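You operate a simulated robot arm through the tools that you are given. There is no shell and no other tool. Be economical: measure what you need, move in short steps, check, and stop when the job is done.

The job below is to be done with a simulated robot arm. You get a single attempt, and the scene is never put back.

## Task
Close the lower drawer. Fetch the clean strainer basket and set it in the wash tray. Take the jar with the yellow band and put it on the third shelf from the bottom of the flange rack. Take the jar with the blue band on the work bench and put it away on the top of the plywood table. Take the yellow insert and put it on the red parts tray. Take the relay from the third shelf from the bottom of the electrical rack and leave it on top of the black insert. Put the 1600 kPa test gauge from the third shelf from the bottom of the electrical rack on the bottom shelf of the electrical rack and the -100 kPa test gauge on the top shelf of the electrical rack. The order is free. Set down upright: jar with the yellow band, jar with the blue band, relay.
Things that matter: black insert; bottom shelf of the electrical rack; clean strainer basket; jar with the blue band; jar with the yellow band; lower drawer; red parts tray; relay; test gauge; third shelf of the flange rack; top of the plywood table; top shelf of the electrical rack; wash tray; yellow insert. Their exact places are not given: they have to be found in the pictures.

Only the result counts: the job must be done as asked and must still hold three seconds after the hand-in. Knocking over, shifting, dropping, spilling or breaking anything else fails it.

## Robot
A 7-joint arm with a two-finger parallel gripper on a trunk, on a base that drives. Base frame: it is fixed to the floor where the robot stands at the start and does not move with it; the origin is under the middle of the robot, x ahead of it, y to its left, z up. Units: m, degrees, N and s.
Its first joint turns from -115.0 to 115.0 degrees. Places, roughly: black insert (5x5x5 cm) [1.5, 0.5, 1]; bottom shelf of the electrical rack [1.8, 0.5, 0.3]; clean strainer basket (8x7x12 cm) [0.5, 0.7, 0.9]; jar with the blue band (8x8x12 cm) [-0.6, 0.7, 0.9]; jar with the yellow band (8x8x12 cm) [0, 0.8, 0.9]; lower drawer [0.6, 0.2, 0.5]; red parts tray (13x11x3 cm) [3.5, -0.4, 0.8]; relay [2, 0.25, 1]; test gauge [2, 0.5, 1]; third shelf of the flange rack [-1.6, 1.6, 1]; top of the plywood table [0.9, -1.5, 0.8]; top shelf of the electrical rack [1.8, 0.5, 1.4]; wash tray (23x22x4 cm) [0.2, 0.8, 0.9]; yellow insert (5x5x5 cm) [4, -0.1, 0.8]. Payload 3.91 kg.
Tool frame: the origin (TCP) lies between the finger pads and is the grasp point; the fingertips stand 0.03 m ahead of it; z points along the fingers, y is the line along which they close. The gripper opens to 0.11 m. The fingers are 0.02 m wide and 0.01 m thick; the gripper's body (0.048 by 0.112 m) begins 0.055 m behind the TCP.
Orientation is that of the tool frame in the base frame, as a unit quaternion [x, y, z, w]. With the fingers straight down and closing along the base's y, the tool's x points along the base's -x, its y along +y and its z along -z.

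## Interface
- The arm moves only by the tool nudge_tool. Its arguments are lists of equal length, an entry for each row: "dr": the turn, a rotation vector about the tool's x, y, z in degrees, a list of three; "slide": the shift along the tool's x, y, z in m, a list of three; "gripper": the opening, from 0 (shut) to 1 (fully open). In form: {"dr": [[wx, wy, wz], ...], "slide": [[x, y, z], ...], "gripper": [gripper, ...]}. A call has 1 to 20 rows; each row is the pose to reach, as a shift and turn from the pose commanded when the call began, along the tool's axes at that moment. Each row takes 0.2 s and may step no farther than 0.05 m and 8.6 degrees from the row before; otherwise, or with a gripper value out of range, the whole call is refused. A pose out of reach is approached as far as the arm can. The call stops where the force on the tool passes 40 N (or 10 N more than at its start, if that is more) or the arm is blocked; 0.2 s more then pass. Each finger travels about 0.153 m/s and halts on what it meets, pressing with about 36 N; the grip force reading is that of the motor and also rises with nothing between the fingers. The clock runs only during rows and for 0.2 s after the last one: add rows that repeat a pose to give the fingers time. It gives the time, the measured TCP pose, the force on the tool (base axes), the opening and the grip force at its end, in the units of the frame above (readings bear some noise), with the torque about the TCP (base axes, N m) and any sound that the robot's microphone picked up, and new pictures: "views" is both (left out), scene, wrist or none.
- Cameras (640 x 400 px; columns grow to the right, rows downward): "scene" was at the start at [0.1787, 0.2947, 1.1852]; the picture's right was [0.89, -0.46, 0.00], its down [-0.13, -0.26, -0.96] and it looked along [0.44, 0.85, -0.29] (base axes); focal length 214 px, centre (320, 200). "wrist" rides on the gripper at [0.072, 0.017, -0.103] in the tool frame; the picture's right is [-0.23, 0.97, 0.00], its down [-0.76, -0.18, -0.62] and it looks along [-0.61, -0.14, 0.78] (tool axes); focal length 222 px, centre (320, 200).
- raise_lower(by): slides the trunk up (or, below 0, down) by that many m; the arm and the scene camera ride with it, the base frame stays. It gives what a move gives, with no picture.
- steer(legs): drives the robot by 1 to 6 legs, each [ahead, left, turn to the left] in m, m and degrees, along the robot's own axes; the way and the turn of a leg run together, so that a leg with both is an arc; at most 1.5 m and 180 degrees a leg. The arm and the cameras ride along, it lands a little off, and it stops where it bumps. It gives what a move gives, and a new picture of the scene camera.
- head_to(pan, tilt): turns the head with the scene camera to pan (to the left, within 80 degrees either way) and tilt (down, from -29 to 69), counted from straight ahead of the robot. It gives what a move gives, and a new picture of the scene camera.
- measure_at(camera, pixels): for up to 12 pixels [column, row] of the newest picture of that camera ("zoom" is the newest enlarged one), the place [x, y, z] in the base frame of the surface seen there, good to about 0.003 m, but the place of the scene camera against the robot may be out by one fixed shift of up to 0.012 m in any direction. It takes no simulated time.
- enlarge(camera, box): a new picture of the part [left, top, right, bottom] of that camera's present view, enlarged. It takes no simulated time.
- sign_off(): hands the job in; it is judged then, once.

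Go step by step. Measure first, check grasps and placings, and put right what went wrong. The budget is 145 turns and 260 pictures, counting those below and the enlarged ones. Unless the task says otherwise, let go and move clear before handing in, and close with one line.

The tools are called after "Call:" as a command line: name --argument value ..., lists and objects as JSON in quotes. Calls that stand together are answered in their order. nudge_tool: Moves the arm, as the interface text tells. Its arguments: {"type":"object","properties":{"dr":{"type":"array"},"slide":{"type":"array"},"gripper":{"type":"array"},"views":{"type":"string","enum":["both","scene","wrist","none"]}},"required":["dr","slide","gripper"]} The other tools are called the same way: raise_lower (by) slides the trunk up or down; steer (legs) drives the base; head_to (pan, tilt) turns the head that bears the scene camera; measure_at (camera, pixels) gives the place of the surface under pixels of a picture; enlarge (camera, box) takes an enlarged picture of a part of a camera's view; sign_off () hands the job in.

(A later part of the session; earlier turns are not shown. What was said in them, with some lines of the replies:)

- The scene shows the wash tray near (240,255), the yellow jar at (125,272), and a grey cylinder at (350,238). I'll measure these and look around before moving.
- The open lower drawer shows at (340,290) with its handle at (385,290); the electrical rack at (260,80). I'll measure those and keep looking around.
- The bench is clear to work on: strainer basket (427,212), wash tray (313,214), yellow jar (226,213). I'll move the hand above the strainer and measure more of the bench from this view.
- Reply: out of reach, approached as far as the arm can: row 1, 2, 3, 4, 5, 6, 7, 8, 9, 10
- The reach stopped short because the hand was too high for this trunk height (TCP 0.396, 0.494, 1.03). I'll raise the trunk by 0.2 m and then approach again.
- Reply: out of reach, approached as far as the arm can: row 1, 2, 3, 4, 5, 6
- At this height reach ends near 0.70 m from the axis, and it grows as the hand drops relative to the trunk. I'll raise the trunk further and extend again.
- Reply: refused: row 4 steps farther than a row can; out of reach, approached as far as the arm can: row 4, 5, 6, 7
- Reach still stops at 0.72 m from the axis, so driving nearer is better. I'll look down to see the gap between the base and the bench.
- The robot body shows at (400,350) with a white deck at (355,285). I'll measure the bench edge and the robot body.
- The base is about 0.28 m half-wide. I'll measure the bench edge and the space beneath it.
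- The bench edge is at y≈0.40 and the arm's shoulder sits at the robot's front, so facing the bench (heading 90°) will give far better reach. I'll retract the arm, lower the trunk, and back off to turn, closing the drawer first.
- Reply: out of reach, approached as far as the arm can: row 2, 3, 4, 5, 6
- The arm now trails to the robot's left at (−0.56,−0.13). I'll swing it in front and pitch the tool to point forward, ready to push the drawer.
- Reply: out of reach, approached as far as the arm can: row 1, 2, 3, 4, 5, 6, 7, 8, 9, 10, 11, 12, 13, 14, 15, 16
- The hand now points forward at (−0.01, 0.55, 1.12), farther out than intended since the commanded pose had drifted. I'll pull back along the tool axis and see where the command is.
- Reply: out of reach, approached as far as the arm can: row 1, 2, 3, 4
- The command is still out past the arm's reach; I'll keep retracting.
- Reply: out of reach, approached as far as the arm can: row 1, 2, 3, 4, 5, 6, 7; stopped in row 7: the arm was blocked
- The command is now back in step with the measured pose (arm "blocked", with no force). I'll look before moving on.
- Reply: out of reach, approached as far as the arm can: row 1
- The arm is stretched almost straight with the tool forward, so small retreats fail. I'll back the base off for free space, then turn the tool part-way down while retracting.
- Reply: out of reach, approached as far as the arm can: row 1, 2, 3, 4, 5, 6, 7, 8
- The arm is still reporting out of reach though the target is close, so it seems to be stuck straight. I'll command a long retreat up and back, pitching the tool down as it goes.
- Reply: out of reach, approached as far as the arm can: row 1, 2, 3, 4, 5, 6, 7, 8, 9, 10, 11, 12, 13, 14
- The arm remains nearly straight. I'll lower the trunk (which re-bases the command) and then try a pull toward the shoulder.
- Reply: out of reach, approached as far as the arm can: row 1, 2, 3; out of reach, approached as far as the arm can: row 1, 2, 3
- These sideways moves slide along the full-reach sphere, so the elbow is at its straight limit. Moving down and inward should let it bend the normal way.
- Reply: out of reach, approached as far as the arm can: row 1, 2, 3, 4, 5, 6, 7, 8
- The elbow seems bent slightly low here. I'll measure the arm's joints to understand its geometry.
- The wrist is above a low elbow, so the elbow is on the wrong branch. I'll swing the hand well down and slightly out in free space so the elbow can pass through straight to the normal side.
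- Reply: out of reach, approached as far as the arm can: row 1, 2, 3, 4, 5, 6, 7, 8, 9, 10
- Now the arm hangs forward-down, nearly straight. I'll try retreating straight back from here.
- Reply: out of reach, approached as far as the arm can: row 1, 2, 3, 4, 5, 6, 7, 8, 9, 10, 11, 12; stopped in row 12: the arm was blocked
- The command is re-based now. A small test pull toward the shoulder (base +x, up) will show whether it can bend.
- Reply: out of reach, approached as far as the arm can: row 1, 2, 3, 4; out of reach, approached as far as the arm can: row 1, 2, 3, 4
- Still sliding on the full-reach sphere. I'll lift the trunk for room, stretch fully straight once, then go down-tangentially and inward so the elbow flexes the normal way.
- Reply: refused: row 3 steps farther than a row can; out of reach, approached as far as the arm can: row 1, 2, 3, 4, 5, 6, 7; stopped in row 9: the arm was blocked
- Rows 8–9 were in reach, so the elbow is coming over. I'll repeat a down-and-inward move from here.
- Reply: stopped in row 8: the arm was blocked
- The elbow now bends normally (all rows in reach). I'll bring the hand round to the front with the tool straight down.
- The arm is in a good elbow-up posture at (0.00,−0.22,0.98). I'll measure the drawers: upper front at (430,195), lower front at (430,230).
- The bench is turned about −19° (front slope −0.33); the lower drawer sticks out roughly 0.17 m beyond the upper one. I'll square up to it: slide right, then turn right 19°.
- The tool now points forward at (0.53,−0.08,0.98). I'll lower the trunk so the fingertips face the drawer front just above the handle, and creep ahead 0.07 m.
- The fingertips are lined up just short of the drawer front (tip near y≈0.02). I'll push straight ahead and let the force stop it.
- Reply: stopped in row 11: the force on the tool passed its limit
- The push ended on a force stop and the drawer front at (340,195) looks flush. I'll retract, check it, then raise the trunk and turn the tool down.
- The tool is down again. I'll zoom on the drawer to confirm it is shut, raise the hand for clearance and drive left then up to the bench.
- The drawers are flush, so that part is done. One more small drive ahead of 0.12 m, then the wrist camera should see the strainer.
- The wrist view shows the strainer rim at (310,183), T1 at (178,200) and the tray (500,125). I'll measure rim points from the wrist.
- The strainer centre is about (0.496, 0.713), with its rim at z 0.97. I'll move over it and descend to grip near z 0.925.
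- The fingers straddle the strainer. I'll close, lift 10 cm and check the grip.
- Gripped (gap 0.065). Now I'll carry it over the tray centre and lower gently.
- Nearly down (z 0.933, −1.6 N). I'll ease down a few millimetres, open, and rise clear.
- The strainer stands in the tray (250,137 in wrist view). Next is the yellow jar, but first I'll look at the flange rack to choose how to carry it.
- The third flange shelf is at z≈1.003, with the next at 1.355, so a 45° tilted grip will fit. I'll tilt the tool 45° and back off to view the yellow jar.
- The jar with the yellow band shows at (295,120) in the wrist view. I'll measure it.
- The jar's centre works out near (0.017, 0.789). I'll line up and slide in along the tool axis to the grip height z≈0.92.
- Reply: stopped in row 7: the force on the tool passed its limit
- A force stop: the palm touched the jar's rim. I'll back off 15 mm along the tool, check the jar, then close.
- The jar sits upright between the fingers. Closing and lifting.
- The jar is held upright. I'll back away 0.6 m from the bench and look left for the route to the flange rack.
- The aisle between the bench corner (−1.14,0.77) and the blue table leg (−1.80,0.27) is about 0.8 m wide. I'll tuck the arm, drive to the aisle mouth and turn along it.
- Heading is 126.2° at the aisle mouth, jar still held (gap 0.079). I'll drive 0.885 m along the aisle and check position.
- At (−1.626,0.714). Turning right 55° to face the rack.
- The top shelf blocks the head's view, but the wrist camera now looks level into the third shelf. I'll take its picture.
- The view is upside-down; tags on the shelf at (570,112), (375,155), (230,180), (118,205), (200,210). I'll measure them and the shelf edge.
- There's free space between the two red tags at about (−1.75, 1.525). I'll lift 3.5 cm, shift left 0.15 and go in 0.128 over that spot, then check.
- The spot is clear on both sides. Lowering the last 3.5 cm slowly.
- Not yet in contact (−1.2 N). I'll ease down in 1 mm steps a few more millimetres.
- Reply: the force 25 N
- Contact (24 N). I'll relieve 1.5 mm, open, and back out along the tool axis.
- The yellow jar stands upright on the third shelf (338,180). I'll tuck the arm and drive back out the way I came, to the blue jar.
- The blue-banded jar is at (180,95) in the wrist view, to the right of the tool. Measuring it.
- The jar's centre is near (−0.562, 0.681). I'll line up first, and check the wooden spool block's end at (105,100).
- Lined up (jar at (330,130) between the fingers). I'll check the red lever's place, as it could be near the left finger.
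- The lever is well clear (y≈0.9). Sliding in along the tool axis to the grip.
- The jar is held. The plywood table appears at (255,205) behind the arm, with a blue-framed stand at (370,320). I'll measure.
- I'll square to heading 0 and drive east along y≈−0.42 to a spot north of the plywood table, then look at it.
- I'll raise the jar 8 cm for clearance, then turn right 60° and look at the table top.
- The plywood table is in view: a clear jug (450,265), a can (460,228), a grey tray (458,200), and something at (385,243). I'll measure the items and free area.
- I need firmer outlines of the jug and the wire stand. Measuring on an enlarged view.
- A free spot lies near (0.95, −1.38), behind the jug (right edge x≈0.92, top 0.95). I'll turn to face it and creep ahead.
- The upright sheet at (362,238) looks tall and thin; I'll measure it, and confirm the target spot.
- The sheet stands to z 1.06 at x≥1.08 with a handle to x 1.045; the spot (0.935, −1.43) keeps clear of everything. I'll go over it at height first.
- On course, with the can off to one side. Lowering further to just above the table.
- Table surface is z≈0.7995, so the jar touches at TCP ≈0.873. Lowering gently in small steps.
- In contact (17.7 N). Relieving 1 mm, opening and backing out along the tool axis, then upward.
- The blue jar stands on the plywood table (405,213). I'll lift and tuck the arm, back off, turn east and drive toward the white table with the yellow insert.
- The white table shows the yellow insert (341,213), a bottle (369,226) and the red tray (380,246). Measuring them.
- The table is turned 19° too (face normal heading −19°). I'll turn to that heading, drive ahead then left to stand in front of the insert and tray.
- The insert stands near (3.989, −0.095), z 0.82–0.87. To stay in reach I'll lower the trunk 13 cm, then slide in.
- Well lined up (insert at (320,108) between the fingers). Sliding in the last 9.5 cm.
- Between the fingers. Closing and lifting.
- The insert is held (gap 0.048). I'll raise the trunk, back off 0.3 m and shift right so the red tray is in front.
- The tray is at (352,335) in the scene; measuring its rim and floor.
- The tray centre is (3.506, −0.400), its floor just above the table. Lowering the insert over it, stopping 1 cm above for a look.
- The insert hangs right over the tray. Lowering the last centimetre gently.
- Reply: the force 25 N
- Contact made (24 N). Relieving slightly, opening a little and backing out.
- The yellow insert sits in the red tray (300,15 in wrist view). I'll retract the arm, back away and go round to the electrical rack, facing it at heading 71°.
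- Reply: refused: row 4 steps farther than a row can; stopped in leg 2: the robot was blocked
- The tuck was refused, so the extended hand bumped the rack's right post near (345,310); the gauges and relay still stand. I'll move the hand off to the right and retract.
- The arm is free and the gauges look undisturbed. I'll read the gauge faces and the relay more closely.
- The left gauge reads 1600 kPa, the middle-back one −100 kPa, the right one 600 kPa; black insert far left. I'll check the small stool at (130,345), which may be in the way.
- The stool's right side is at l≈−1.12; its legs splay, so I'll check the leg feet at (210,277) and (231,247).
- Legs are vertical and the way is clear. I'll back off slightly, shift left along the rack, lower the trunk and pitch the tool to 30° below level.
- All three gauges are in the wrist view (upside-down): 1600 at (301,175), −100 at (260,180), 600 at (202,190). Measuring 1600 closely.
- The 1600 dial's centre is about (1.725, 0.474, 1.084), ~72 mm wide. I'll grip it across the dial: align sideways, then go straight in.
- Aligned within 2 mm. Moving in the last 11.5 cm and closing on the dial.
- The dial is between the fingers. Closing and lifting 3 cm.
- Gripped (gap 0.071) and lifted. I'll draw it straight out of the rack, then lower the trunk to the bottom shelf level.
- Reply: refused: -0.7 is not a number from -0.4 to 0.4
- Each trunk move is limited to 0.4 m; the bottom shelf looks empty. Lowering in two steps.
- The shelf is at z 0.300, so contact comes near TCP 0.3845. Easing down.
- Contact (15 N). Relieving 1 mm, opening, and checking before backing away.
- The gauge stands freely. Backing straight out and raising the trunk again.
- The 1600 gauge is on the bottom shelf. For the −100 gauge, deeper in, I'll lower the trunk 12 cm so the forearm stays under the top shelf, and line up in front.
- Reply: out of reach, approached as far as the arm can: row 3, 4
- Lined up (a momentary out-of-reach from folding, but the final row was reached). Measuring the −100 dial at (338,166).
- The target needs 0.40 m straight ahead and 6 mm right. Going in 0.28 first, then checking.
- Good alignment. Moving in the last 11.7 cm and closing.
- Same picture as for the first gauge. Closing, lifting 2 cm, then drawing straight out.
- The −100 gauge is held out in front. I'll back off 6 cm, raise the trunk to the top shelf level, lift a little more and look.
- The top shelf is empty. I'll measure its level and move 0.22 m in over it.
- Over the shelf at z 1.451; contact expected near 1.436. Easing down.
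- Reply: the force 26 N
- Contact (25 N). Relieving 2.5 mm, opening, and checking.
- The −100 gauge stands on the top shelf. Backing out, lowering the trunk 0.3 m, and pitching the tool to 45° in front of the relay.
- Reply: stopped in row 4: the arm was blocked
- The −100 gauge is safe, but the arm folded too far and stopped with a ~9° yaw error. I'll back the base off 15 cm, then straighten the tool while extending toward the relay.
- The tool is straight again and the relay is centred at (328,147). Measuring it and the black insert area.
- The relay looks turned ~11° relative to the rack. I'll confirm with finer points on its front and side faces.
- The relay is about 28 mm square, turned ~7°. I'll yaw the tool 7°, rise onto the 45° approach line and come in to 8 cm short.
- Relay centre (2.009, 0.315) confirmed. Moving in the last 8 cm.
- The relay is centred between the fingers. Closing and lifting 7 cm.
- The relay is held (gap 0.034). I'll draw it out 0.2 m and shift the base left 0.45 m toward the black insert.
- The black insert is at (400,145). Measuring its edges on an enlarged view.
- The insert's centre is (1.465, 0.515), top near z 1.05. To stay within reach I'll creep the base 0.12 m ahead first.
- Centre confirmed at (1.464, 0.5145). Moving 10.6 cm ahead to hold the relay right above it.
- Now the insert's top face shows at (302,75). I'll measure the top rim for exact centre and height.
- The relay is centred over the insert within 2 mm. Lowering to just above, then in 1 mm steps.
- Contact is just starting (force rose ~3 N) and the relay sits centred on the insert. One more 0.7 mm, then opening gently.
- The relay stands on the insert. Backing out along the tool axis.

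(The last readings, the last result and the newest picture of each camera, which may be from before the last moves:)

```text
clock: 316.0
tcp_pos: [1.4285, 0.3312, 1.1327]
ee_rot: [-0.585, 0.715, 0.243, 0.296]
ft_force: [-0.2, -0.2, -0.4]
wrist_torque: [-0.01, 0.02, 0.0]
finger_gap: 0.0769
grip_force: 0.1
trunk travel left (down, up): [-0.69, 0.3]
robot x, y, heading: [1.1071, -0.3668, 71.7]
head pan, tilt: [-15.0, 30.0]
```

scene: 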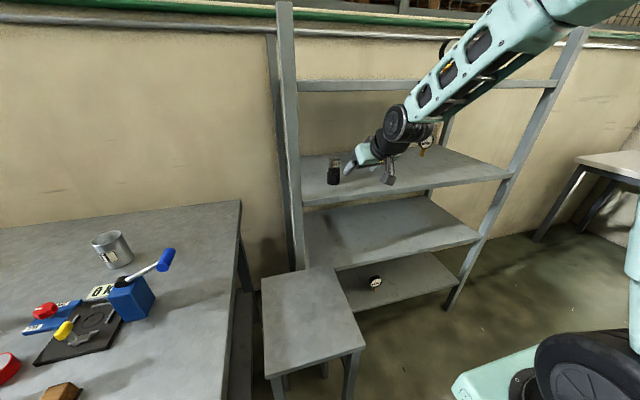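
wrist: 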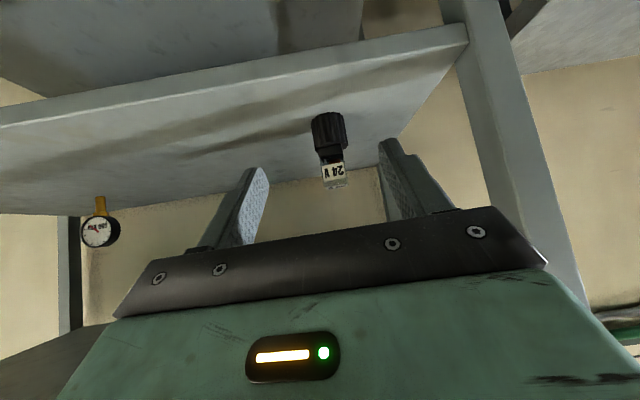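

The relay stands on the black insert, the 1600 gauge on the bottom shelf. I'll back the base clear and take one last look at the rack and the drawers.

Call:
steer --legs '[[-0.3, 0, 0]]'

Call:
head_to --pan 0 --tilt 20

Call:
head_to --pan 50 --tilt 35

```text
clock: 318.0
tcp_pos: [1.3363, 0.0489, 1.1321]
ee_rot: [-0.586, 0.715, 0.243, 0.296]
ft_force: [0.0, 1.6, 0.0]
wrist_torque: [0.01, -0.04, 0.02]
finger_gap: 0.0767
grip_force: 0.0
trunk travel left (down, up): [-0.69, 0.3]
robot x, y, heading: [1.0101, -0.6452, 71.6]
head pan, tilt: [-15.0, 30.0]
```

scene: 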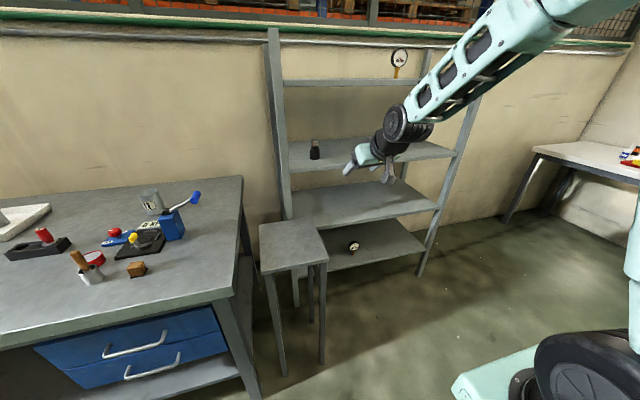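

```text
clock: 318.8
tcp_pos: [1.3362, 0.0485, 1.133]
ee_rot: [-0.586, 0.715, 0.242, 0.296]
ft_force: [0.6, 0.2, 0.1]
wrist_torque: [0.0, 0.04, 0.01]
finger_gap: 0.0771
grip_force: 0.1
trunk travel left (down, up): [-0.69, 0.3]
robot x, y, heading: [1.0123, -0.6505, 71.5]
head pan, tilt: [0.0, 20.0]
```

scene: 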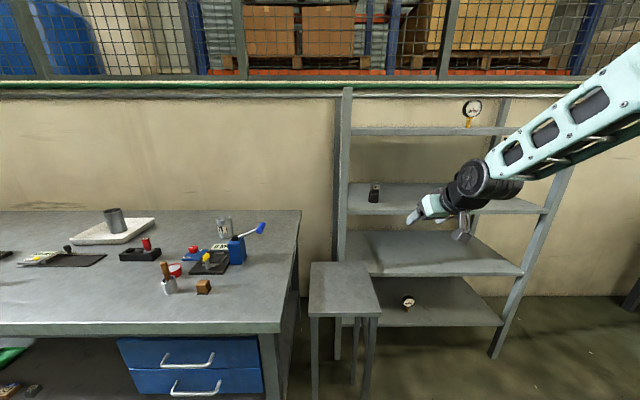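

```text
clock: 320.0
tcp_pos: [1.3364, 0.0481, 1.131]
ee_rot: [-0.586, 0.715, 0.242, 0.295]
ft_force: [0.1, 0.3, -0.2]
wrist_torque: [0.0, 0.01, 0.02]
finger_gap: 0.0769
grip_force: 0.0
trunk travel left (down, up): [-0.69, 0.3]
robot x, y, heading: [1.0101, -0.6493, 71.5]
head pan, tilt: [50.0, 35.0]
```

scene: 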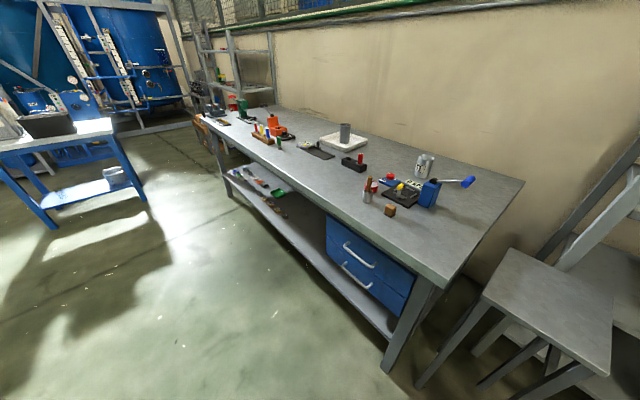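

Everything is in place: both drawers are flush at (365,265), the strainer is in the tray at (345,132), and the gauges and relay stand on the rack. Handing in.

Call:
sign_off

```text
The job is handed in.
```

I finished every part of the job and handed it in; nothing was knocked over that I could see. While I was turning beside the electrical rack, the gripper bumped its right post; the relay and gauges stayed standing.
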